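You operate a simulated robot arm through the tools that you are given. There is no shell and no other tool. Be economical: measure what you need, move in short steps, check, and stop when the job is done.

Carry out the task below with a simulated robot arm. There is one attempt and no reset: what you move stays moved.

## Task
Stick the red label in the zinc tub and load the seed goods.
Fine: the red label goes on the floor of the zinc tub first; then the brown packet, the pink tin and the green paper sack go in. Set down upright: pink tin.

The check looks at the end state, three seconds after you hand in, the way a careful person would. Anything else that was tipped, shoved, dropped, spilled or broken makes it a failure.

## Robot
A 7-joint arm with a two-finger parallel gripper, fixed in place. Base frame: the origin is at the foot of the arm, x ahead of it, y to its left, z up; the work surface is at about z = 0. Units: cm, degrees, N and s.
With the tool pointing down near the work surface it reaches from about 24 to 62 cm from the base axis. Its first joint turns from -66.0 to 66.0 degrees. Payload 2.6 kg.
Tool frame: the origin (TCP) lies between the finger pads and is the grasp point; the fingertips stand 3 cm ahead of it; z points along the fingers, y is the line along which they close. Largest opening 9.4 cm; finger width 2.8, thickness 1; the body of the gripper, 5 by 9.6 cm, starts 5.5 cm behind the TCP.
Orientation is that of the tool frame in the base frame, as [roll, pitch, yaw] about the fixed x, y, z axes, in that order (R = Rz(yaw) Ry(pitch) Rx(roll)). With the fingers straight down and closing along the base's y, the tool's x points along the base's -x, its y along +y and its z along -z.

## Interface
- The arm moves only by the tool play_rows. Its argument "increments" is a list of rows, each an object of numbers (a shift or turn left out is 0, a gripper value left out holds the last): "wx", "wy", "wz": the turn, a rotation vector about the base's x, y, z in degrees; "x", "y", "z": the shift along the base's x, y, z in cm; "grip": the closure, from 0 (fully open) to 1 (shut). In form: [{"wx": .., "wy": .., "wz": .., "x": .., "y": .., "z": .., "grip": ..}, ...]. A call has 1 to 10 rows; each row shifts and turns the commanded pose from where the row before left it. Rows are played at 5 a second. More than 5 cm and 8.6 degrees between two rows, or a gripper value outside its range, and nothing of the call is played. Where a pose cannot be reached the arm comes as near as it can. A force on the tool above 40 N (or 10 N above the force at the start of the call, whichever is more), or a blocked arm, ends the call early, and 0.2 s more pass. The fingers move at their own pace (about 7.2 cm/s each) and stop on an object; they squeeze with about 21 N. The grip force told is the motor's: it shows also when the fingers shut on nothing. Time passes only in rows, and 0.2 s behind the last, so rows that do not move let the fingers close. It gives the time, the measured TCP pose, the force on the tool (base axes), the opening and the grip force at its end, in the units of the frame above (readings bear some noise), with the torque about the TCP (base axes, N m) and any sound that the robot's microphone picked up.
- Cameras (640 x 400 px; columns grow to the right, rows downward): "scene" is fixed at [1.55, 42.59, 55.95]; the picture's right is [-0.86, -0.51, 0.00], its down [-0.29, 0.49, -0.82] and it looks along [0.42, -0.71, -0.57] (base axes); focal length 351 px, centre (320, 200). "wrist" rides on the gripper at [7.6, 1.4, -10.2] in the tool frame; the picture's right is [-0.18, 0.98, 0.00], its down [-0.75, -0.14, -0.64] and it looks along [-0.63, -0.12, 0.77] (tool axes); focal length 243 px, centre (320, 200). There is no depth. A picture from a camera that has moved, and an enlarged one, comes with that camera's place and axes in the base frame and with its lens. The place of the scene camera against the robot may be out by one fixed shift of up to 1.8 cm in any direction.
- capture(camera): a new picture of that camera. It takes no simulated time.
- inspect(camera, box): a new picture of the part [left, top, right, bottom] of that camera's present view, enlarged. It takes no simulated time.
- close_job(): hands the job in; it is judged then, once.

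Go step by step. Nothing tells you positions but the pictures and the camera data: compare them with the known pose of the tool, close in by small moves and look again before you grip or let go. The budget is 120 turns and 68 pictures, counting those below and the enlarged ones. Unless the task says otherwise, let go and move clear before handing in, and close with one line.

The tools are called after "Call:" by a JSON object that holds its "api" and its "payload". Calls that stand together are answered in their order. play_rows: Moves the arm, as the interface text tells. Its arguments: {"type":"object","properties":{"increments":{"type":"array","items":{"type":"object","properties":{"wx":{"type":"number"},"wy":{"type":"number"},"wz":{"type":"number"},"x":{"type":"number"},"y":{"type":"number"},"z":{"type":"number"},"grip":{"type":"number"}}}}},"required":["increments"]} The other tools are called the same way: capture (camera) takes a picture; inspect (camera, box) takes an enlarged picture of a part of a camera's view; close_job () hands the job in.

At the start:

```text
time: 0.0
position: [37.28, -5.46, 28.21]
orientation: [180.0, 0.1, -179.9]
wrist_force: [0.5, -0.7, -0.9]
moment: [0.02, -0.01, 0.01]
opening: 9.42
gripper_force: 0.0
```

scene: 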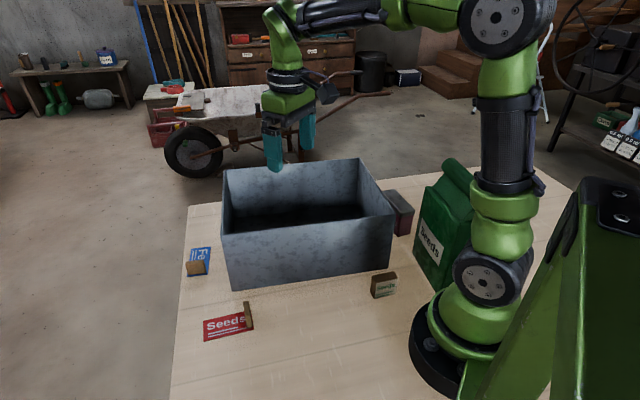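
wrist: 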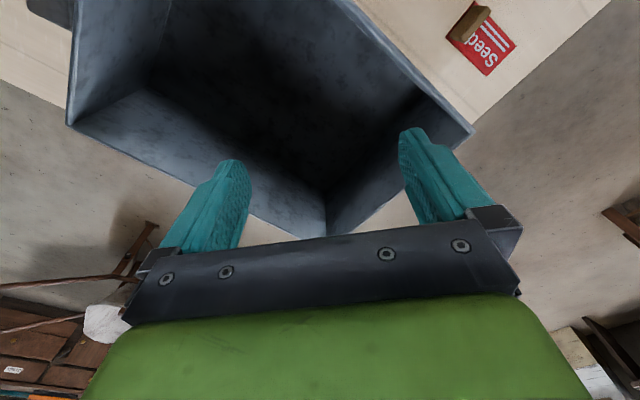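

I see the zinc tub in the middle, with the red label, a small packet, the green sack and something dark behind the tub. I'll enlarge parts of the view to identify the items.

Call:
{"api": "inspect", "payload": {"camera": "scene", "box": [170, 230, 330, 350]}}

Call:
{"api": "inspect", "payload": {"camera": "scene", "box": [340, 150, 500, 310]}}

Call:
{"api": "inspect", "payload": {"camera": "scene", "box": [200, 140, 420, 300]}}

```text
3.33 times, centred on (250, 290) of scene
camera zoom: at [1.55, 42.59, 55.95], right [-0.86, -0.51, 0.0], down [-0.29, 0.49, -0.82], along [0.42, -0.71, -0.57], focal length 1170 px, centre (553, -100)
```

zoom: 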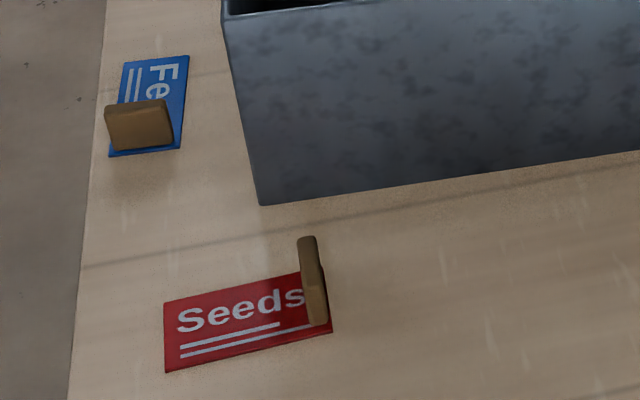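

```text
2.50 times, centred on (420, 230) of scene
camera zoom: at [1.55, 42.59, 55.95], right [-0.86, -0.51, 0.0], down [-0.29, 0.49, -0.82], along [0.42, -0.71, -0.57], focal length 877 px, centre (70, 125)
```

zoom: 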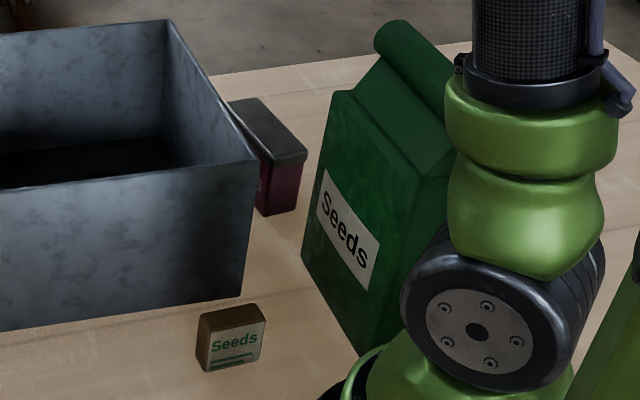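

```text
2.50 times, centred on (310, 220) of scene
camera zoom: at [1.55, 42.59, 55.95], right [-0.86, -0.51, 0.0], down [-0.29, 0.49, -0.82], along [0.42, -0.71, -0.57], focal length 877 px, centre (345, 150)
```

zoom: 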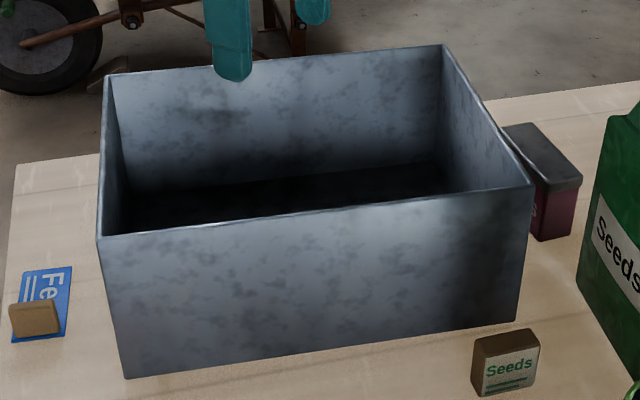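

The tub's long sides run about 42° in base xy, and its rim is at about z = 15. The red label's tab is near (35, 14.5). I'll move above the tab and turn the gripper about -43° so it closes along the label's length.

Call:
{"api": "play_rows", "payload": {"increments": [{"x": -0.4, "y": 4, "wz": -8.6}, {"x": -0.4, "y": 4, "wz": -8.6}, {"x": -0.5, "y": 4, "wz": -8.6}, {"x": -0.5, "y": 4, "wz": -8.6}, {"x": -0.5, "y": 4, "wz": -8.6}, {"z": -4}, {"z": -4}, {}]}}

Call:
{"api": "capture", "payload": {"camera": "wrist"}}

Call:
{"api": "capture", "payload": {"camera": "scene"}}

```text
time: 1.8
position: [35.14, 14.42, 20.17]
orientation: [180.0, 0.0, 137.0]
wrist_force: [-0.5, -0.1, -0.2]
moment: [0.01, -0.03, 0.0]
opening: 9.42
gripper_force: 0.0
```

```text
62 pictures are left
camera wrist: at [30.42, 20.67, 30.48], right [0.81, 0.59, 0.0], down [0.45, -0.62, 0.64], along [0.38, -0.52, -0.77], focal length 243 px, centre (320, 200)
```

wrist: 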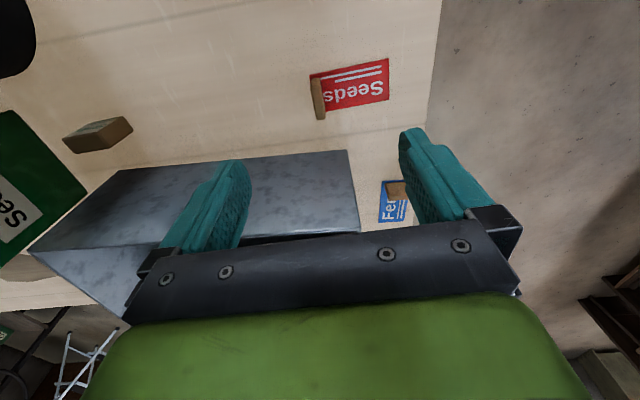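

```text
61 pictures are left
```

scene: 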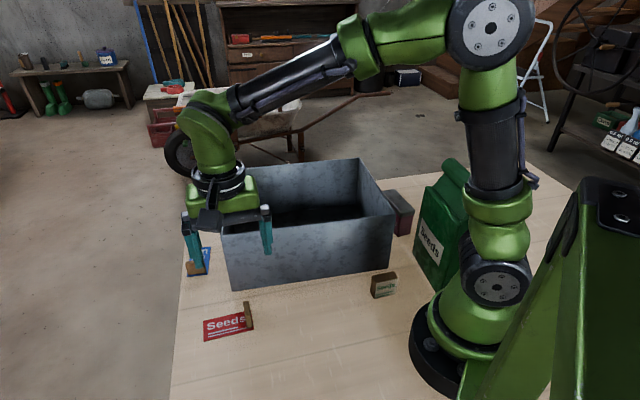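

Call:
{"api": "inspect", "payload": {"camera": "wrist", "box": [290, 40, 410, 130]}}

```text
4.44 times, centred on (350, 85) of wrist
camera zoom: at [30.42, 20.67, 30.48], right [0.81, 0.59, 0.0], down [0.45, -0.62, 0.64], along [0.38, -0.52, -0.77], focal length 1078 px, centre (187, 711)
```

zoom: 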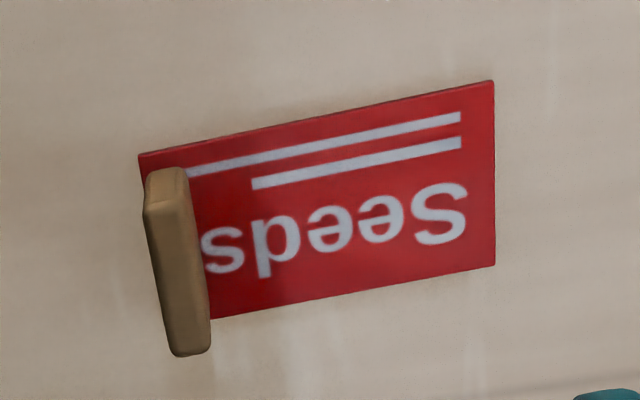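

The wrist camera puts the tab at about (35.7, 13.5), and shows the scene camera is off by about (+1.45, -0.45). I'm lowering over the tab with the fingers open.

Call:
{"api": "play_rows", "payload": {"increments": [{"x": 0.55, "y": -0.9}, {"z": -4}, {"z": -4}, {"z": -4}, {"z": -2}, {}]}}

Call:
{"api": "capture", "payload": {"camera": "wrist"}}

Call:
{"api": "inspect", "payload": {"camera": "scene", "box": [170, 230, 330, 350]}}

```text
time: 3.2
position: [35.27, 13.9, 6.37]
orientation: [-180.0, 0.1, 137.0]
wrist_force: [0.5, 0.1, -0.6]
moment: [0.0, 0.01, 0.01]
opening: 9.39
gripper_force: 0.0
```

```text
59 pictures are left
camera wrist: at [30.7, 20.15, 16.58], right [0.81, 0.59, 0.0], down [0.45, -0.62, 0.64], along [0.38, -0.52, -0.77], focal length 243 px, centre (320, 200)
```

wrist: 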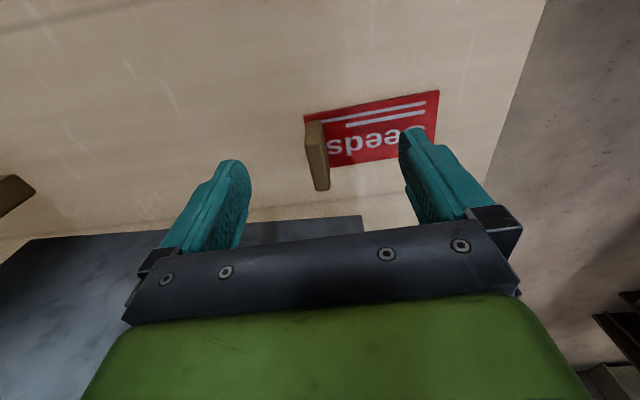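

```text
3.33 times, centred on (250, 290) of scene
camera zoom: at [1.55, 42.59, 55.95], right [-0.86, -0.51, 0.0], down [-0.29, 0.49, -0.82], along [0.42, -0.71, -0.57], focal length 1170 px, centre (553, -100)
```

zoom: 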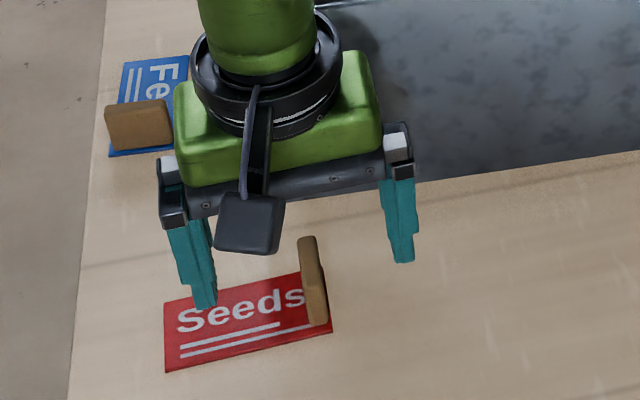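

The tab sits between the fingers. A small correction, then down to grip.

Call:
{"api": "play_rows", "payload": {"increments": [{"x": 0.25, "y": -0.3, "z": -1.5}, {"z": -1.2}, {}, {"grip": 1}, {}, {}, {}]}}

Call:
{"api": "capture", "payload": {"camera": "wrist"}}

```text
time: 4.8
position: [35.65, 13.49, 3.61]
orientation: [180.0, 0.1, 137.0]
wrist_force: [-1.1, -0.5, -0.2]
moment: [-0.01, 0.03, 0.0]
opening: 1.43
gripper_force: 20.8
```

```text
57 pictures are left
camera wrist: at [31.02, 19.64, 13.83], right [0.81, 0.59, 0.0], down [0.45, -0.62, 0.64], along [0.38, -0.52, -0.77], focal length 243 px, centre (320, 200)
```

wrist: 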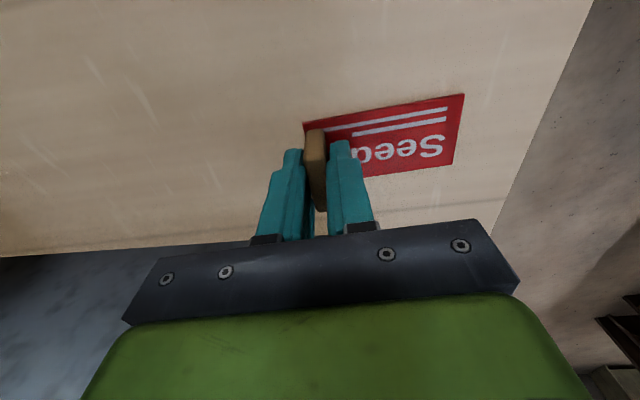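

The tab is gripped with a 1.4 cm opening. I'm lifting it and carrying it over the tub, then checking the tub walls with the wrist camera.

Call:
{"api": "play_rows", "payload": {"increments": [{"z": 4}, {"z": 5}, {"z": 5}, {"z": 5}, {"x": 1.3, "y": -3.85}, {"x": 1.3, "y": -3.85}, {"x": 1.3, "y": -3.85}, {"x": 1.3, "y": -3.85}, {"x": 1.3, "y": -3.85}, {"x": 1.3, "y": -3.85}]}}

Call:
{"api": "capture", "payload": {"camera": "wrist"}}

Call:
{"api": "capture", "payload": {"camera": "scene"}}

```text
time: 7.0
position: [43.85, -9.8, 22.55]
orientation: [-180.0, 0.0, 136.9]
wrist_force: [-0.2, 0.1, -0.2]
moment: [-0.01, 0.03, 0.0]
opening: 1.43
gripper_force: 20.7
```

```text
56 pictures are left
camera wrist: at [39.18, -3.65, 32.75], right [0.8, 0.59, 0.0], down [0.46, -0.62, 0.64], along [0.38, -0.52, -0.77], focal length 243 px, centre (320, 200)
```

wrist: 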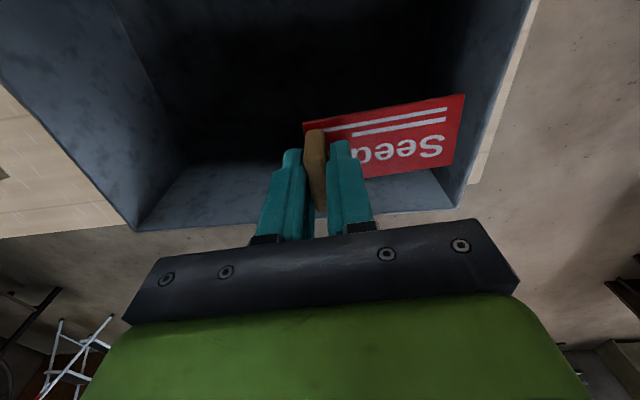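

```text
55 pictures are left
```

scene: 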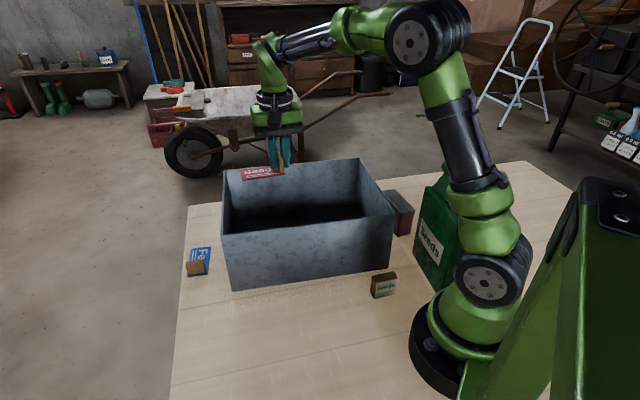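

The tub centre comes out at about (38.9, -10.5) and the label is well inside the walls. I'm lowering to just above the floor, turning 5° to line up with the tub.

Call:
{"api": "play_rows", "payload": {"increments": [{"z": -4, "wz": -5}, {"z": -4}, {"z": -4}, {"z": -4}, {"z": -1}, {}]}}

Call:
{"api": "capture", "payload": {"camera": "wrist"}}

```text
time: 8.4
position: [43.53, -9.64, 5.65]
orientation: [179.9, 0.0, 132.0]
wrist_force: [0.2, 0.0, -0.1]
moment: [-0.01, 0.01, -0.02]
opening: 1.41
gripper_force: 21.0
```

```text
54 pictures are left
camera wrist: at [39.52, -3.06, 15.91], right [0.85, 0.52, 0.0], down [0.4, -0.65, 0.64], along [0.33, -0.55, -0.77], focal length 243 px, centre (320, 200)
```

wrist: 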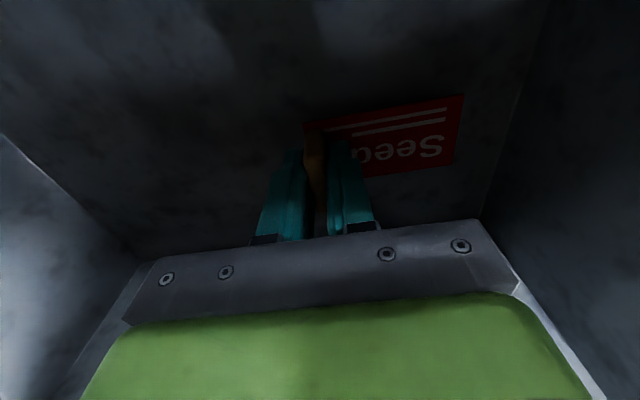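

Call:
{"api": "play_rows", "payload": {"increments": [{"z": -0.7}, {"z": -0.3}, {"z": -0.2}, {"z": -0.2}, {}]}}

```text
time: 9.6
position: [43.63, -9.73, 4.25]
orientation: [179.9, 0.2, 132.0]
wrist_force: [-2.2, 0.2, 9.8]
moment: [0.08, 0.08, 0.01]
opening: 1.44
gripper_force: 20.6
```

Contact force shows the label resting on the floor (floor at about z = 0.6). I'm releasing and rising.

Call:
{"api": "play_rows", "payload": {"increments": [{"z": 0.1}, {"grip": 0.75}, {}, {"z": 1}, {"z": 4, "grip": 0.6}, {"z": 5}, {"z": 5}, {"z": 5}, {}]}}

Call:
{"api": "capture", "payload": {"camera": "wrist"}}

```text
time: 11.6
position: [43.43, -9.66, 24.49]
orientation: [180.0, 0.0, 132.0]
wrist_force: [0.1, 0.9, -0.3]
moment: [0.03, 0.04, 0.02]
opening: 3.78
gripper_force: 0.1
```

```text
53 pictures are left
camera wrist: at [39.43, -3.1, 34.67], right [0.85, 0.52, 0.0], down [0.4, -0.65, 0.64], along [0.33, -0.55, -0.77], focal length 243 px, centre (320, 200)
```

wrist: 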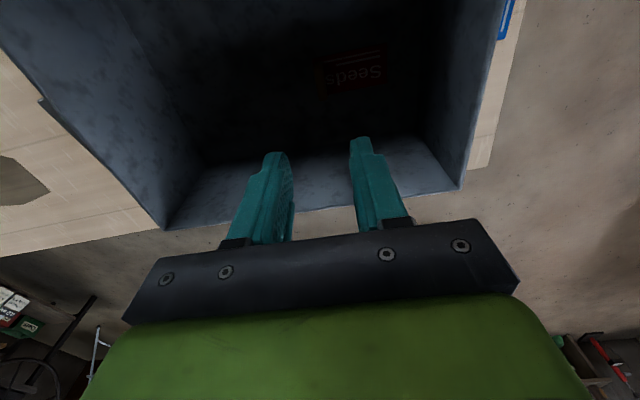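

The label lies flat on the tub floor. Next is the brown packet at about (16, -5), which is close to the base, so I'll turn 90° and move toward it to test reach with a tilted tool.

Call:
{"api": "play_rows", "payload": {"increments": [{"x": -2.1, "y": 1, "wz": 8.6}, {"x": -2.1, "y": 1, "wz": 8.6}, {"x": -2.1, "y": 1, "wz": 8.6}, {"x": -2.1, "y": 1, "wz": 8.6}, {"x": -2.1, "y": 1, "wz": 8.6}, {"x": -2.1, "y": 1, "wz": 8.6}, {"x": -2.1, "y": 1, "wz": 8.6}, {"x": -2.1, "y": 1, "wz": 8.6}, {"x": -2.1, "y": 1, "wz": 8.6}, {"x": -2.1, "y": 1, "wz": 8.6}]}}

Call:
{"api": "play_rows", "payload": {"increments": [{"wx": -5.4, "wy": 5.9, "wz": 0}, {"wx": -5.4, "wy": 5.9}, {"wx": -5.4, "wy": 5.9}, {"wx": -5.4, "wy": 5.9}, {}]}}

Call:
{"api": "capture", "payload": {"camera": "wrist"}}

Call:
{"api": "capture", "payload": {"camera": "scene"}}

```text
time: 13.8
position: [22.75, 0.1, 24.25]
orientation: [-180.0, 0.0, -141.9]
wrist_force: [-0.2, 0.5, -0.3]
moment: [-0.02, -0.04, 0.03]
opening: 3.76
gripper_force: 0.0
```

```text
time: 15.0
position: [22.62, 0.18, 24.15]
orientation: [-177.2, -32.0, -142.8]
wrist_force: [-0.2, 0.4, -0.5]
moment: [0.01, 0.01, 0.0]
opening: 3.77
gripper_force: 0.0
```

```text
52 pictures are left
camera wrist: at [20.52, 1.11, 36.87], right [-0.49, 0.86, -0.14], down [0.85, 0.51, 0.15], along [0.2, -0.04, -0.98], focal length 243 px, centre (320, 200)
```

wrist: 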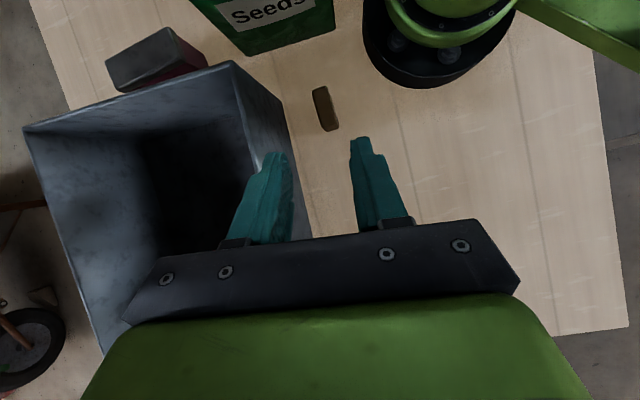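

```text
51 pictures are left
```

scene: 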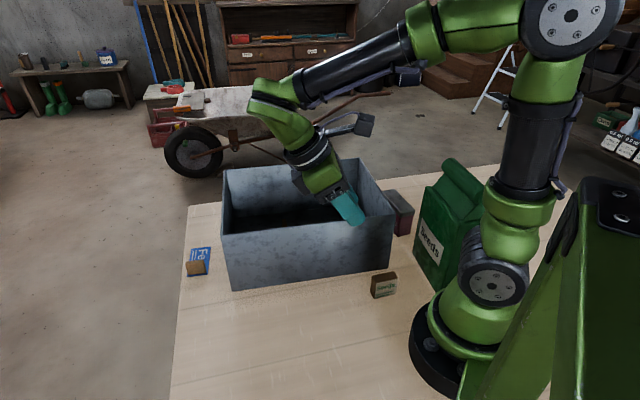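

Call:
{"api": "inspect", "payload": {"camera": "wrist", "box": [250, 60, 410, 160]}}

Call:
{"api": "inspect", "payload": {"camera": "wrist", "box": [80, 0, 400, 200]}}

```text
4.00 times, centred on (330, 110) of wrist
camera zoom: at [20.52, 1.11, 36.87], right [-0.49, 0.86, -0.14], down [0.85, 0.51, 0.15], along [0.2, -0.04, -0.98], focal length 970 px, centre (280, 560)
```

zoom: 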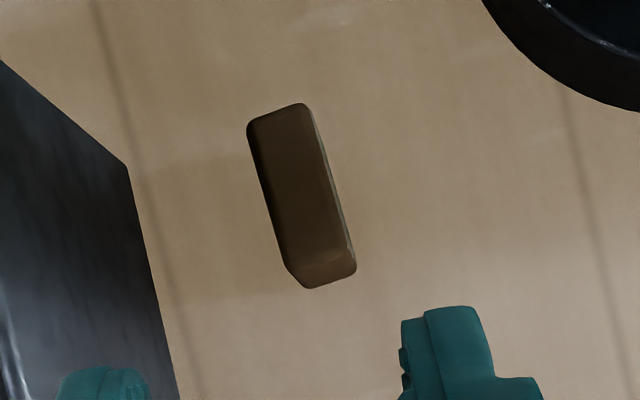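

```text
2.00 times, centred on (240, 100) of wrist
camera zoom: at [20.52, 1.11, 36.87], right [-0.49, 0.86, -0.14], down [0.85, 0.51, 0.15], along [0.2, -0.04, -0.98], focal length 485 px, centre (480, 400)
```

zoom: 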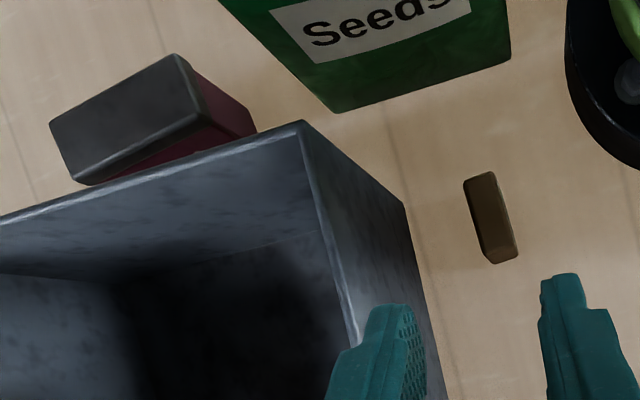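

The packet is clear: centre about (16.2, -5.8), 2 cm thick, long axis at about 47°, and reachable with a 32° tilt. I'm aligning and going to a pre-grasp 8 cm back along the approach.

Call:
{"api": "play_rows", "payload": {"increments": [{"wz": 8, "grip": 0.45, "z": -3}, {"x": -0.9, "y": -0.8, "z": -4}, {"x": -0.9, "y": -0.8, "z": -4}, {"x": -0.8, "y": -0.8, "z": -2.4}, {}, {}]}}

Call:
{"api": "capture", "payload": {"camera": "wrist"}}

Call:
{"api": "capture", "payload": {"camera": "scene"}}

```text
time: 16.4
position: [20.01, -2.0, 10.86]
orientation: [-177.2, -31.9, -134.7]
wrist_force: [0.6, -0.2, 0.0]
moment: [-0.01, -0.01, 0.0]
opening: 5.16
gripper_force: 0.1
```

```text
48 pictures are left
camera wrist: at [17.78, -1.52, 23.45], right [-0.6, 0.79, -0.14], down [0.77, 0.62, 0.15], along [0.2, -0.01, -0.98], focal length 243 px, centre (320, 200)
```

wrist: 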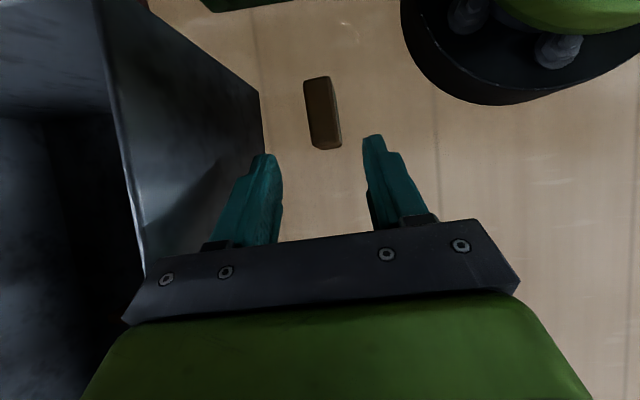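

```text
47 pictures are left
```

scene: 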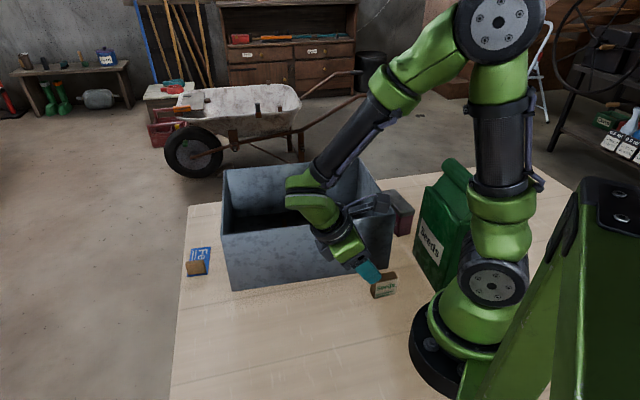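

Call:
{"api": "play_rows", "payload": {"increments": [{"x": -1.3, "y": -1.2, "z": -2.4}, {"x": -1, "y": -1, "z": -2.2}, {"x": -1, "y": -1, "z": -2.1}, {}, {}]}}

Call:
{"api": "capture", "payload": {"camera": "wrist"}}

Call:
{"api": "inspect", "payload": {"camera": "scene", "box": [280, 180, 460, 310]}}

```text
time: 17.6
position: [16.75, -5.46, 4.25]
orientation: [-177.1, -31.8, -134.8]
wrist_force: [-1.2, 0.3, 0.0]
moment: [0.03, 0.0, -0.02]
opening: 5.14
gripper_force: 0.1
```

```text
46 pictures are left
camera wrist: at [14.56, -4.94, 16.91], right [-0.6, 0.79, -0.14], down [0.77, 0.62, 0.15], along [0.2, -0.01, -0.98], focal length 243 px, centre (320, 200)
```

wrist: 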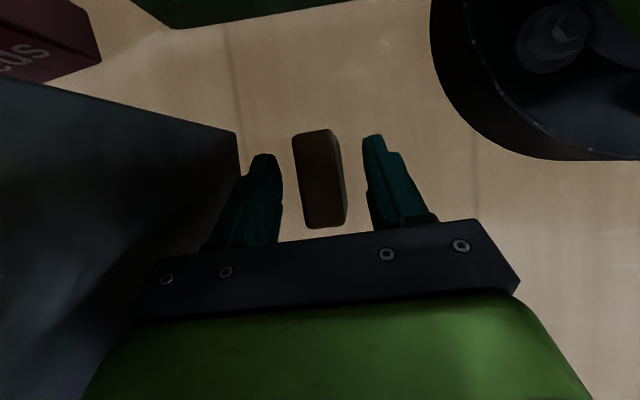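

```text
3.08 times, centred on (370, 245) of scene
camera zoom: at [1.55, 42.59, 55.95], right [-0.86, -0.51, 0.0], down [-0.29, 0.49, -0.82], along [0.42, -0.71, -0.57], focal length 1080 px, centre (166, 62)
```

zoom: 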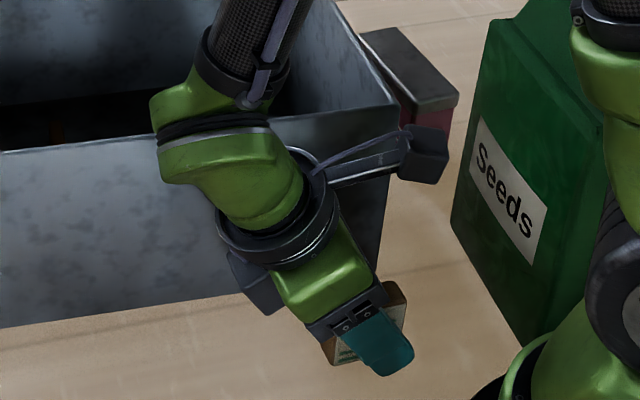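

Call:
{"api": "play_rows", "payload": {"increments": [{"z": -0.4}, {"grip": 1}, {}, {}, {}]}}

Call:
{"api": "capture", "payload": {"camera": "wrist"}}

```text
time: 18.8
position: [16.8, -5.34, 3.89]
orientation: [-177.3, -32.0, -134.8]
wrist_force: [-1.4, 0.7, 4.3]
moment: [0.09, 0.07, -0.02]
opening: 2.55
gripper_force: 20.8
```

```text
44 pictures are left
camera wrist: at [14.6, -4.86, 16.52], right [-0.6, 0.78, -0.14], down [0.77, 0.62, 0.15], along [0.2, -0.01, -0.98], focal length 243 px, centre (320, 200)
```

wrist: 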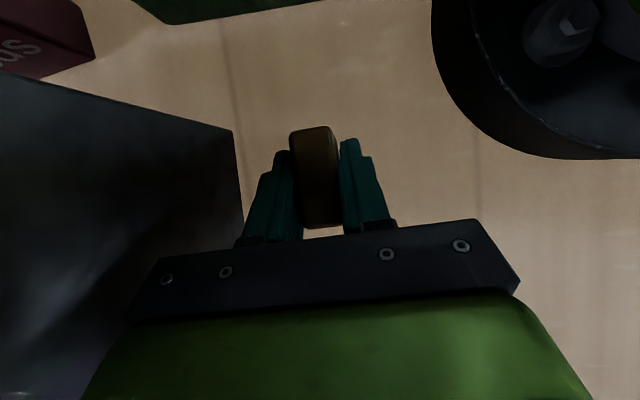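

The packet is gripped. I'm lifting straight up above the rim, then moving over the tub's near-right end.

Call:
{"api": "play_rows", "payload": {"increments": [{"z": 4}, {"z": 5}, {"z": 5}, {"z": 5}, {"x": 2.6, "y": -2.2, "z": 1}, {"x": 2.6, "y": -2.2, "wz": -4}, {"x": 2.6, "y": -2.2}, {"x": 2.6, "y": -2.2}, {}]}}

Call:
{"api": "capture", "payload": {"camera": "wrist"}}

Call:
{"api": "capture", "payload": {"camera": "scene"}}

```text
time: 20.8
position: [27.13, -14.1, 23.72]
orientation: [-177.2, -31.9, -138.8]
wrist_force: [-0.9, -0.1, -0.5]
moment: [0.01, 0.03, 0.04]
opening: 2.55
gripper_force: 21.1
```

```text
43 pictures are left
camera wrist: at [25.01, -13.39, 36.36], right [-0.55, 0.83, -0.14], down [0.81, 0.56, 0.15], along [0.2, -0.03, -0.98], focal length 243 px, centre (320, 200)
```

wrist: 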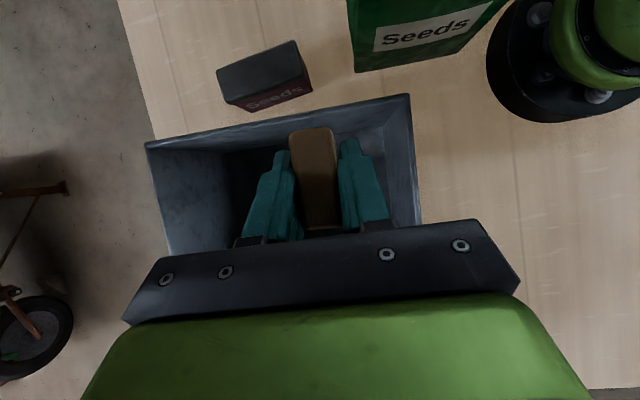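

```text
42 pictures are left
```

scene: 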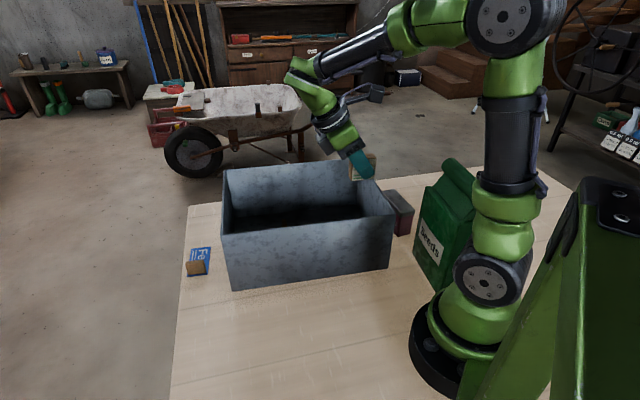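

Aligned inside the tub. I'm shifting 1 cm away from the near wall and descending.

Call:
{"api": "play_rows", "payload": {"increments": [{"x": 0.67, "y": -0.74}, {"z": -4}, {"z": -4}, {"z": -4}, {"z": -3.5}, {"z": -2}, {}]}}

Call:
{"api": "play_rows", "payload": {"increments": [{"z": -0.6}, {"z": -0.3}, {"z": -0.3}, {"z": -0.2}, {}]}}

Call:
{"api": "capture", "payload": {"camera": "wrist"}}

```text
time: 22.4
position: [27.8, -15.17, 6.13]
orientation: [-177.1, -31.9, -138.7]
wrist_force: [0.5, -0.8, 0.4]
moment: [0.01, 0.0, 0.03]
opening: 2.55
gripper_force: 21.2
```

```text
time: 23.6
position: [27.77, -14.98, 4.87]
orientation: [-177.2, -31.9, -138.9]
wrist_force: [0.5, 0.3, 0.3]
moment: [0.0, 0.01, -0.05]
opening: 2.56
gripper_force: 20.6
```

```text
41 pictures are left
camera wrist: at [25.71, -14.25, 17.51], right [-0.55, 0.82, -0.14], down [0.81, 0.56, 0.15], along [0.2, -0.03, -0.98], focal length 243 px, centre (320, 200)
```

wrist: 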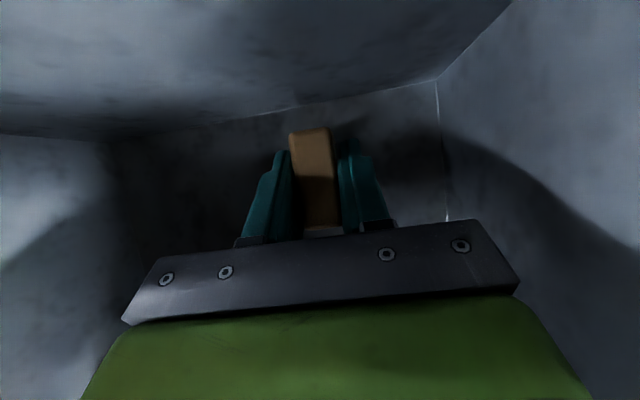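

Call:
{"api": "play_rows", "payload": {"increments": [{"z": -0.2}, {"z": -0.15}, {}]}}

```text
time: 24.4
position: [27.83, -14.88, 4.57]
orientation: [-177.1, -32.0, -138.9]
wrist_force: [1.0, -1.3, 18.9]
moment: [0.11, 0.1, 0.01]
opening: 2.55
gripper_force: 20.8
```

Touchdown. I'm easing off, releasing, and backing out along the tool axis.

Call:
{"api": "play_rows", "payload": {"increments": [{"z": 0.15}, {"grip": 0.55}, {}, {"x": 0.8, "y": 0.7, "z": 1.7}, {"x": 1.2, "y": 1, "z": 2.6}, {"z": 4.5}, {"z": 4.5}, {"z": 4.5}, {"z": 3}, {}]}}

Call:
{"api": "capture", "payload": {"camera": "wrist"}}

```text
time: 26.6
position: [29.94, -13.05, 25.61]
orientation: [-177.1, -31.9, -138.8]
wrist_force: [0.1, 0.0, 0.2]
moment: [0.01, 0.02, -0.01]
opening: 4.23
gripper_force: 0.0
```

```text
40 pictures are left
camera wrist: at [27.72, -12.3, 38.28], right [-0.55, 0.82, -0.14], down [0.81, 0.56, 0.15], along [0.2, -0.03, -0.98], focal length 243 px, centre (320, 200)
```

wrist: 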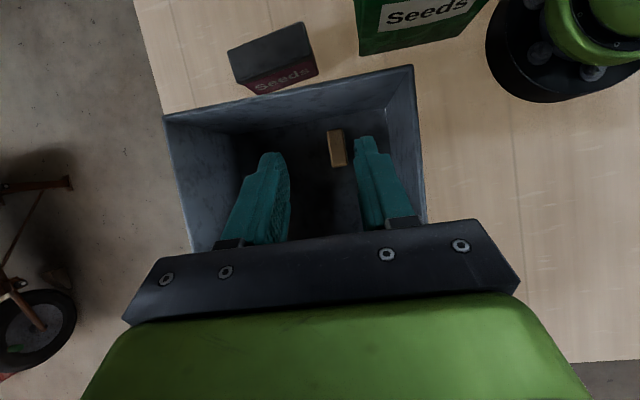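

The packet stands upright in the tub. Now a closer look at the tin and the sack.

Call:
{"api": "inspect", "payload": {"camera": "wrist", "box": [200, 0, 360, 120]}}

```text
3.33 times, centred on (280, 60) of wrist
camera zoom: at [27.72, -12.3, 38.28], right [-0.55, 0.82, -0.14], down [0.81, 0.56, 0.15], along [0.2, -0.03, -0.98], focal length 809 px, centre (453, 667)
```

zoom: 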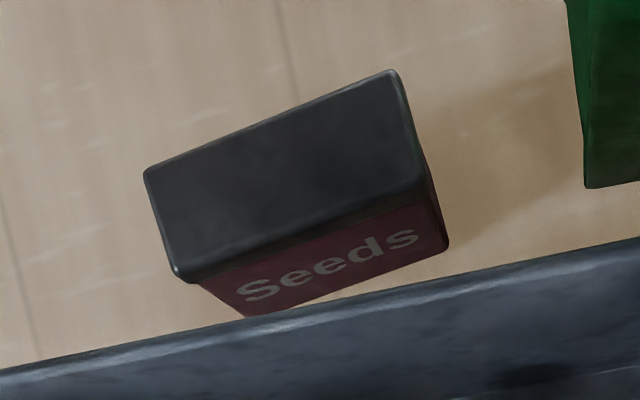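

The tin stands upright with its lid up: centre about (22.4, -28.9), 4.4 cm thick, closing direction about 48.7°. I'm untilting, turning and moving above it, a bit off-centre to keep the camera clear of the sack.

Call:
{"api": "play_rows", "payload": {"increments": [{"wx": 5.8, "wy": -5.5}, {"wx": 5.8, "wy": -5.5}, {"wx": 5.8, "wy": -5.5}, {"wx": 5.8, "wy": -5.5, "grip": 0.2}, {}]}}

Call:
{"api": "play_rows", "payload": {"increments": [{"x": -0.66, "y": -1.67, "wz": -8.34}, {"x": -0.66, "y": -1.67, "wz": -8.34}, {"x": -0.66, "y": -1.67, "wz": -8.34}, {"x": -0.66, "y": -1.67, "wz": -8.34}, {"x": -0.66, "y": -1.67, "wz": -8.34}, {"x": -0.66, "y": -1.67, "wz": -8.34}, {"x": -0.66, "y": -1.67, "wz": -8.34}, {"x": -0.66, "y": -1.67, "wz": -8.34}, {"x": -0.66, "y": -1.67, "wz": -8.34}, {"x": -0.66, "y": -1.67, "wz": -8.34}]}}

Call:
{"api": "capture", "payload": {"camera": "wrist"}}

Call:
{"api": "capture", "payload": {"camera": "scene"}}

```text
time: 27.8
position: [29.95, -13.11, 25.45]
orientation: [-179.9, 0.1, -138.0]
wrist_force: [-0.1, -1.0, 0.3]
moment: [-0.01, 0.03, -0.02]
opening: 7.5
gripper_force: 0.1
```

```text
time: 30.0
position: [23.16, -29.81, 25.52]
orientation: [180.0, 0.0, 138.4]
wrist_force: [0.0, -0.5, 0.6]
moment: [-0.03, -0.01, -0.01]
opening: 7.52
gripper_force: 0.0
```

```text
38 pictures are left
camera wrist: at [18.44, -23.77, 35.83], right [0.79, 0.61, 0.0], down [0.47, -0.61, 0.64], along [0.39, -0.51, -0.77], focal length 243 px, centre (320, 200)
```

wrist: 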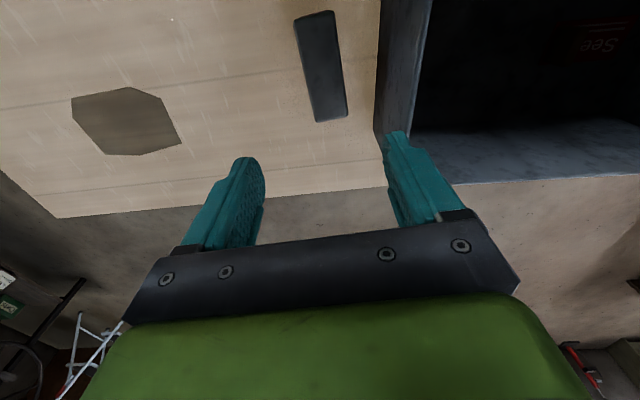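

```text
37 pictures are left
```

scene: 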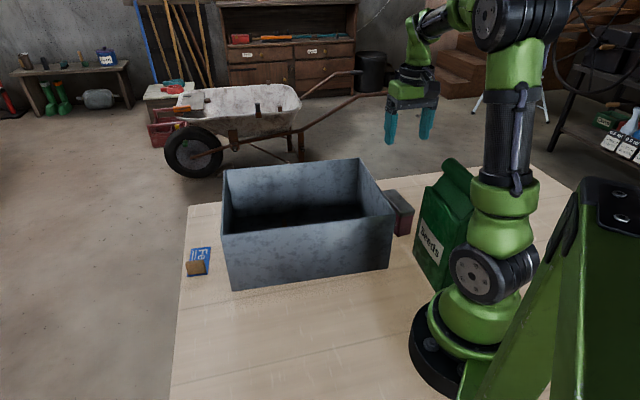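

Call:
{"api": "play_rows", "payload": {"increments": [{"y": 0.55, "z": -4}, {"z": -4}, {"z": -4}, {}, {}]}}

Call:
{"api": "capture", "payload": {"camera": "wrist"}}

Call:
{"api": "capture", "payload": {"camera": "scene"}}

```text
time: 31.2
position: [23.2, -29.39, 13.5]
orientation: [-180.0, 0.0, 138.6]
wrist_force: [0.6, -0.6, 0.2]
moment: [0.03, 0.0, 0.01]
opening: 7.49
gripper_force: 0.1
```

```text
36 pictures are left
camera wrist: at [18.37, -23.25, 23.72], right [0.79, 0.62, 0.0], down [0.47, -0.6, 0.64], along [0.4, -0.51, -0.77], focal length 243 px, centre (320, 200)
```

wrist: 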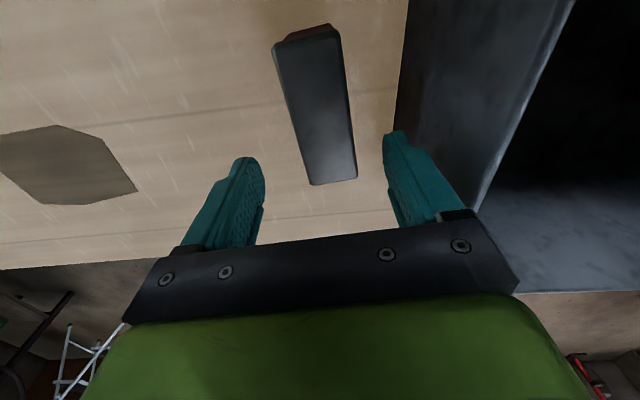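

```text
35 pictures are left
```

scene: 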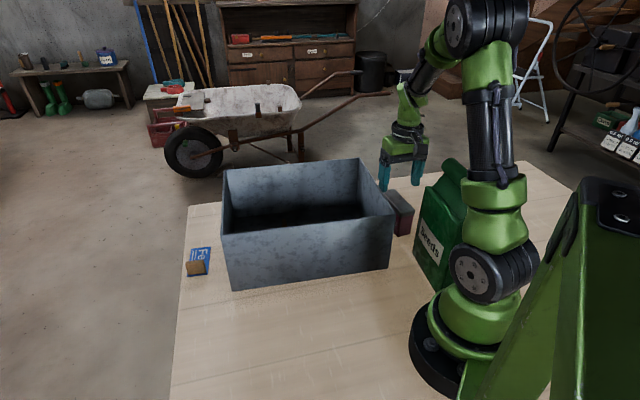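

Tin is centred between the fingers with clearance to the tub wall and sack. Lowering and gripping.

Call:
{"api": "play_rows", "payload": {"increments": [{"z": -4}, {"z": -3.3}, {"z": -2}, {}, {"grip": 1}, {}, {}, {}]}}

Call:
{"api": "capture", "payload": {"camera": "wrist"}}

```text
time: 33.0
position: [23.16, -29.27, 4.13]
orientation: [180.0, 0.0, 138.5]
wrist_force: [-0.2, -0.6, 0.9]
moment: [0.02, 0.02, -0.02]
opening: 4.23
gripper_force: 20.8
```

```text
34 pictures are left
camera wrist: at [18.3, -23.23, 14.42], right [0.79, 0.62, 0.0], down [0.47, -0.6, 0.64], along [0.4, -0.51, -0.77], focal length 243 px, centre (320, 200)
```

wrist: 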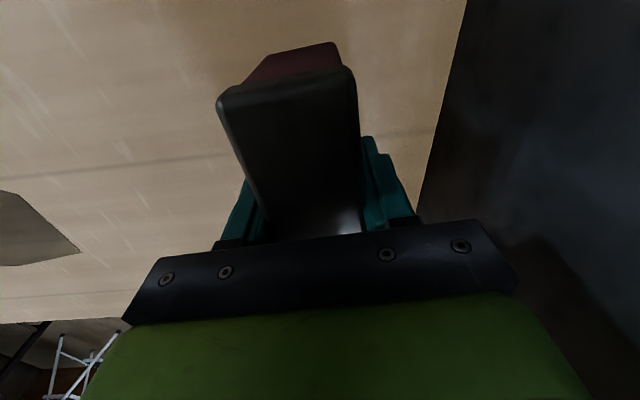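

The tin is held. Lifting above the rim and carrying it over the tub, behind the packet.

Call:
{"api": "play_rows", "payload": {"increments": [{"z": 3}, {"z": 5}, {"z": 5}, {"z": 5}, {"z": 1}, {"x": 2.75, "y": 1.7}, {"x": 2.75, "y": 1.7}, {"x": 2.75, "y": 1.7, "wz": -6.5}, {"x": 2.75, "y": 1.75}, {}]}}

Call:
{"api": "capture", "payload": {"camera": "wrist"}}

Call:
{"api": "capture", "payload": {"camera": "scene"}}

```text
time: 35.2
position: [34.13, -22.32, 23.08]
orientation: [-180.0, 0.1, 132.2]
wrist_force: [-0.7, -0.3, -2.4]
moment: [-0.01, -0.04, 0.0]
opening: 4.21
gripper_force: 20.9
```

```text
33 pictures are left
camera wrist: at [30.05, -15.84, 33.2], right [0.85, 0.52, 0.0], down [0.4, -0.65, 0.64], along [0.33, -0.55, -0.77], focal length 243 px, centre (320, 200)
```

wrist: 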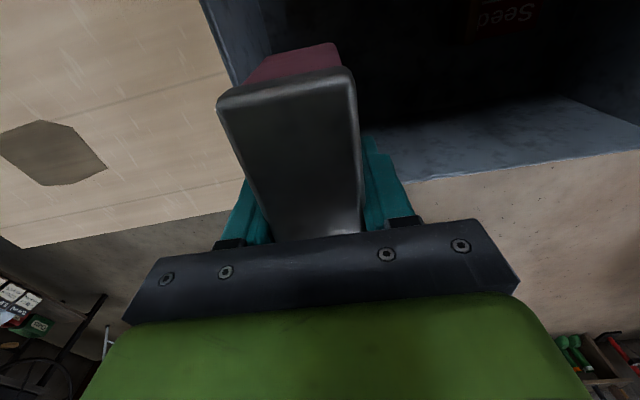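

```text
32 pictures are left
```

scene: 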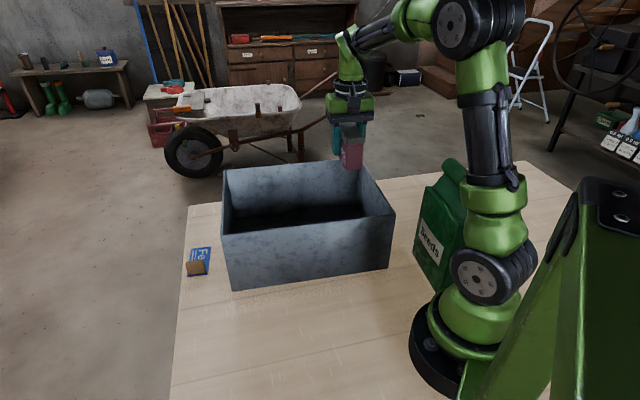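

Call:
{"api": "play_rows", "payload": {"increments": [{"z": -4}, {"z": -4}, {"z": -4}, {"z": -3}, {"z": -1.7}, {}]}}

Call:
{"api": "play_rows", "payload": {"increments": [{"z": -0.6}, {"z": -0.4}, {"z": -0.3}, {"z": -0.2}, {"z": -0.1}, {}]}}

```text
time: 36.6
position: [33.96, -22.38, 6.62]
orientation: [-180.0, 0.0, 132.2]
wrist_force: [-0.9, -0.3, -1.8]
moment: [0.03, -0.01, -0.01]
opening: 4.23
gripper_force: 21.0
```

```text
time: 38.0
position: [34.18, -22.6, 4.94]
orientation: [179.9, 0.1, 132.1]
wrist_force: [-2.1, 2.5, 5.8]
moment: [0.02, 0.15, -0.05]
opening: 4.22
gripper_force: 20.7
```

Call:
{"api": "play_rows", "payload": {"increments": [{"z": -0.1}, {"grip": 0.44}, {}, {"z": 1}, {"z": 4}, {"z": 5}, {"z": 5}, {"z": 5}, {}]}}

Call:
{"api": "capture", "payload": {"camera": "wrist"}}

Call:
{"api": "capture", "payload": {"camera": "scene"}}

```text
time: 40.0
position: [33.96, -22.36, 25.02]
orientation: [-180.0, 0.0, 132.1]
wrist_force: [0.6, 0.7, 0.0]
moment: [0.01, 0.01, 0.0]
opening: 5.26
gripper_force: 0.0
```

```text
31 pictures are left
camera wrist: at [29.95, -15.79, 35.26], right [0.85, 0.52, 0.0], down [0.4, -0.65, 0.64], along [0.34, -0.55, -0.77], focal length 243 px, centre (320, 200)
```

wrist: 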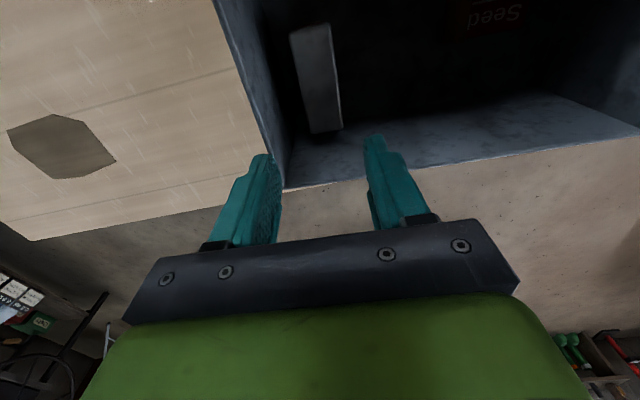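

```text
30 pictures are left
```

scene: 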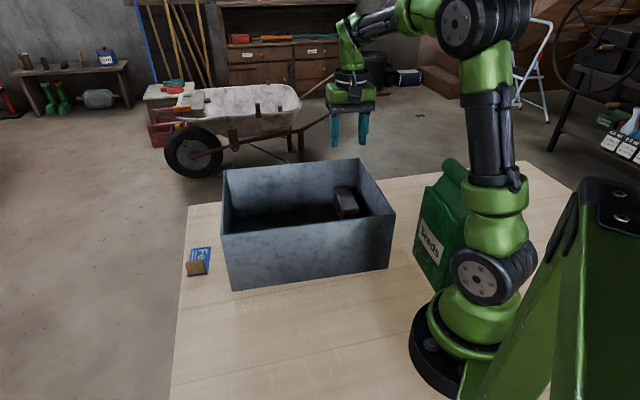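

The tin stands upright in the tub. Next is the green sack, so I'll look at it closely.

Call:
{"api": "inspect", "payload": {"camera": "scene", "box": [390, 140, 500, 310]}}

Call:
{"api": "play_rows", "payload": {"increments": [{"z": 5, "grip": 0.2}, {"z": 5}, {"x": -3, "y": 3, "wz": 8.5}, {"x": -3, "y": 3, "wz": 8.5}, {"wz": 8.5}, {"wz": 8.5}, {"wz": 8.5}, {"wz": 8.5}, {"wz": 8.5}, {}]}}

Call:
{"api": "capture", "payload": {"camera": "wrist"}}

```text
2.35 times, centred on (445, 225) of scene
camera zoom: at [1.55, 42.59, 55.95], right [-0.86, -0.51, 0.0], down [-0.29, 0.49, -0.82], along [0.42, -0.71, -0.57], focal length 826 px, centre (26, 141)
```

zoom: 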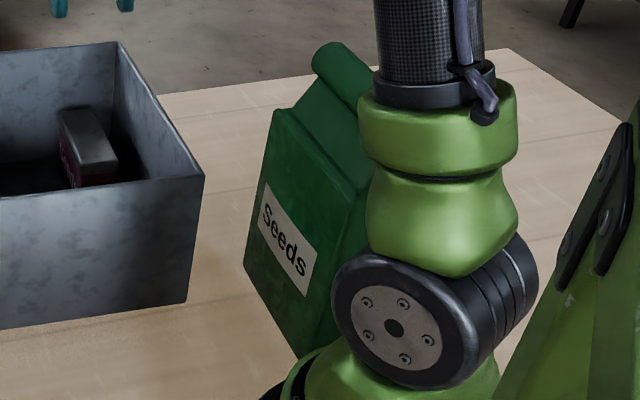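

```text
time: 42.2
position: [28.24, -16.6, 34.65]
orientation: [180.0, 0.0, -168.3]
wrist_force: [1.0, 0.3, 0.4]
moment: [0.01, 0.02, 0.0]
opening: 7.53
gripper_force: 0.0
```

```text
28 pictures are left
camera wrist: at [20.51, -16.76, 44.97], right [-0.02, 1.0, 0.0], down [0.77, 0.01, 0.64], along [0.64, 0.01, -0.77], focal length 243 px, centre (320, 200)
```

wrist: 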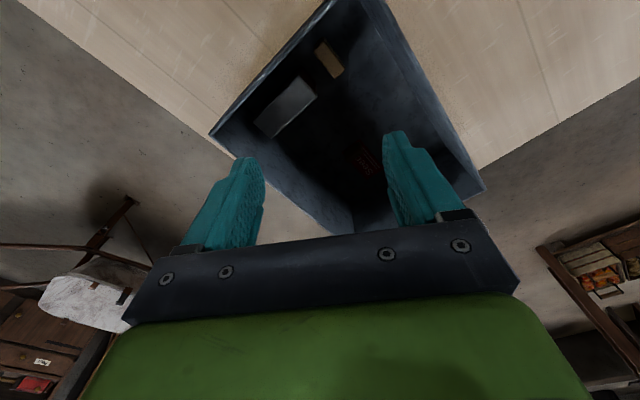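

Call:
{"api": "play_rows", "payload": {"increments": [{"wy": 8.5, "y": -2}, {"wy": 8.5, "y": -2}, {"wy": 8.5, "x": -2}, {"wy": 8.5, "x": -2}, {"wy": 8.5}, {}]}}

Call:
{"api": "capture", "payload": {"camera": "wrist"}}

```text
time: 43.6
position: [24.25, -20.81, 34.71]
orientation: [169.6, -41.4, -164.5]
wrist_force: [-0.2, -0.4, 0.0]
moment: [-0.02, -0.01, 0.02]
opening: 7.53
gripper_force: 0.1
```

```text
27 pictures are left
camera wrist: at [25.38, -20.91, 47.57], right [-0.01, 1.0, 0.01], down [1.0, 0.01, -0.05], along [-0.05, 0.01, -1.0], focal length 243 px, centre (320, 200)
```

wrist: 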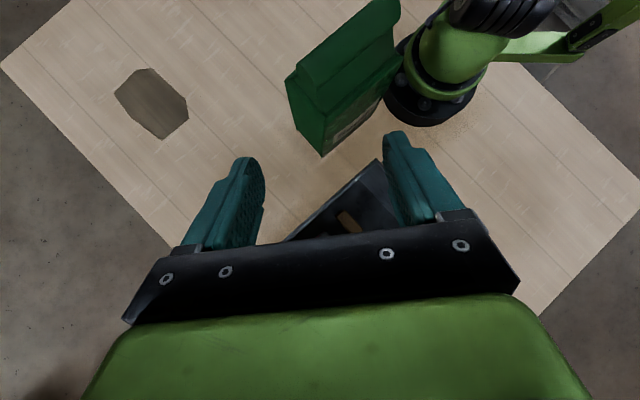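

Call:
{"api": "inspect", "payload": {"camera": "wrist", "box": [250, 0, 450, 170]}}

```text
2.35 times, centred on (350, 85) of wrist
camera zoom: at [25.38, -20.91, 47.57], right [-0.01, 1.0, 0.01], down [1.0, 0.01, -0.05], along [-0.05, 0.01, -1.0], focal length 571 px, centre (249, 471)
```

zoom: 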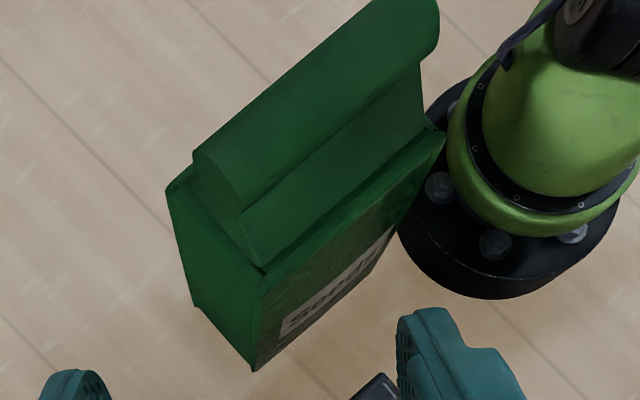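

The sack is 12 × 7.4 cm with a roll on top at about z = 22.5, running along the tub's short direction. I'm turning to close across the roll, leaning the tool outward 30° for reach.

Call:
{"api": "play_rows", "payload": {"increments": [{"wy": -8.5}, {"wy": -8.5}, {"wy": -8.5}, {"wy": -8.5}, {"wy": -8.5}, {}]}}

Call:
{"api": "play_rows", "payload": {"increments": [{"wz": -8.53, "x": -1.4, "y": -0.6}, {"wz": -8.53, "x": -1.4, "y": -0.6}, {"wz": -8.53, "x": -1.4, "y": -0.6}, {"wz": -8.53, "x": -1.4, "y": -0.6}, {"wz": -8.53, "x": -1.4, "y": -0.6}, {"wz": -8.53, "x": -1.4, "y": -0.6}, {"wz": -8.53, "x": -1.4, "y": -0.3}, {}]}}

Call:
{"api": "play_rows", "payload": {"increments": [{"wx": 5.6, "wy": 5}, {"wx": 5.6, "wy": 5}, {"wx": 5.6, "wy": 5}, {"wx": 5.6, "wy": 5}, {"x": -1, "y": 0.5}, {}]}}

Call:
{"api": "capture", "payload": {"camera": "wrist"}}

Call:
{"api": "capture", "payload": {"camera": "scene"}}

```text
time: 45.0
position: [24.23, -20.73, 34.83]
orientation: [180.0, 0.1, -168.4]
wrist_force: [0.4, -0.6, 0.0]
moment: [-0.03, -0.02, -0.02]
opening: 7.53
gripper_force: 0.0
```

```text
time: 46.8
position: [14.32, -24.43, 34.95]
orientation: [-179.9, 0.0, 131.7]
wrist_force: [-1.2, 0.2, 0.0]
moment: [0.01, -0.03, -0.01]
opening: 7.52
gripper_force: 0.0
```

```text
time: 48.2
position: [13.41, -23.89, 34.68]
orientation: [179.9, -30.2, 131.9]
wrist_force: [1.6, -0.6, 0.1]
moment: [0.03, -0.01, 0.0]
opening: 7.53
gripper_force: 0.1
```

```text
25 pictures are left
camera wrist: at [13.53, -21.98, 47.41], right [0.84, 0.54, -0.09], down [0.54, -0.82, 0.18], along [0.02, -0.2, -0.98], focal length 243 px, centre (320, 200)
```

wrist: 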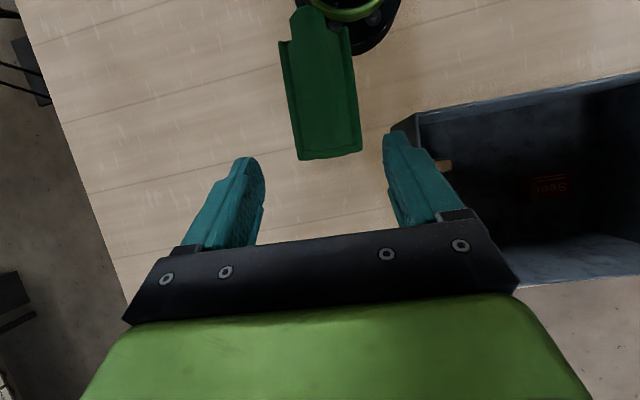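

```text
24 pictures are left
```

scene: 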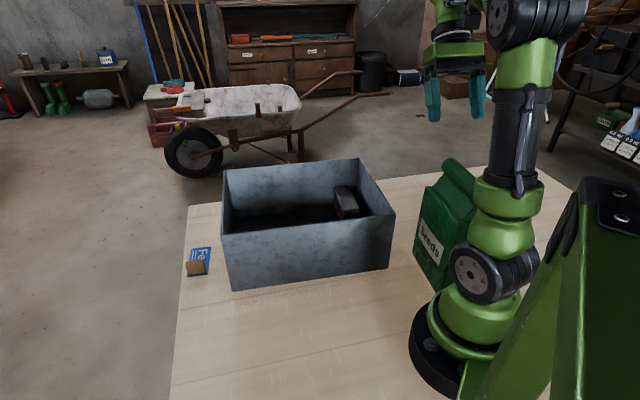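

Call:
{"api": "inspect", "payload": {"camera": "wrist", "box": [240, 0, 400, 170]}}

```text
2.35 times, centred on (320, 85) of wrist
camera zoom: at [13.53, -21.98, 47.41], right [0.84, 0.54, -0.09], down [0.54, -0.82, 0.18], along [0.02, -0.2, -0.98], focal length 571 px, centre (320, 471)
```

zoom: 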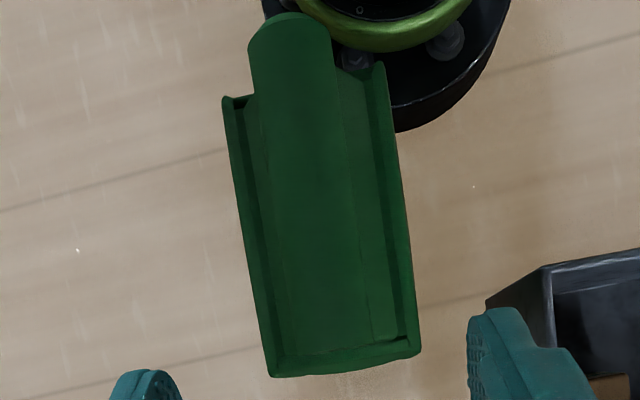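

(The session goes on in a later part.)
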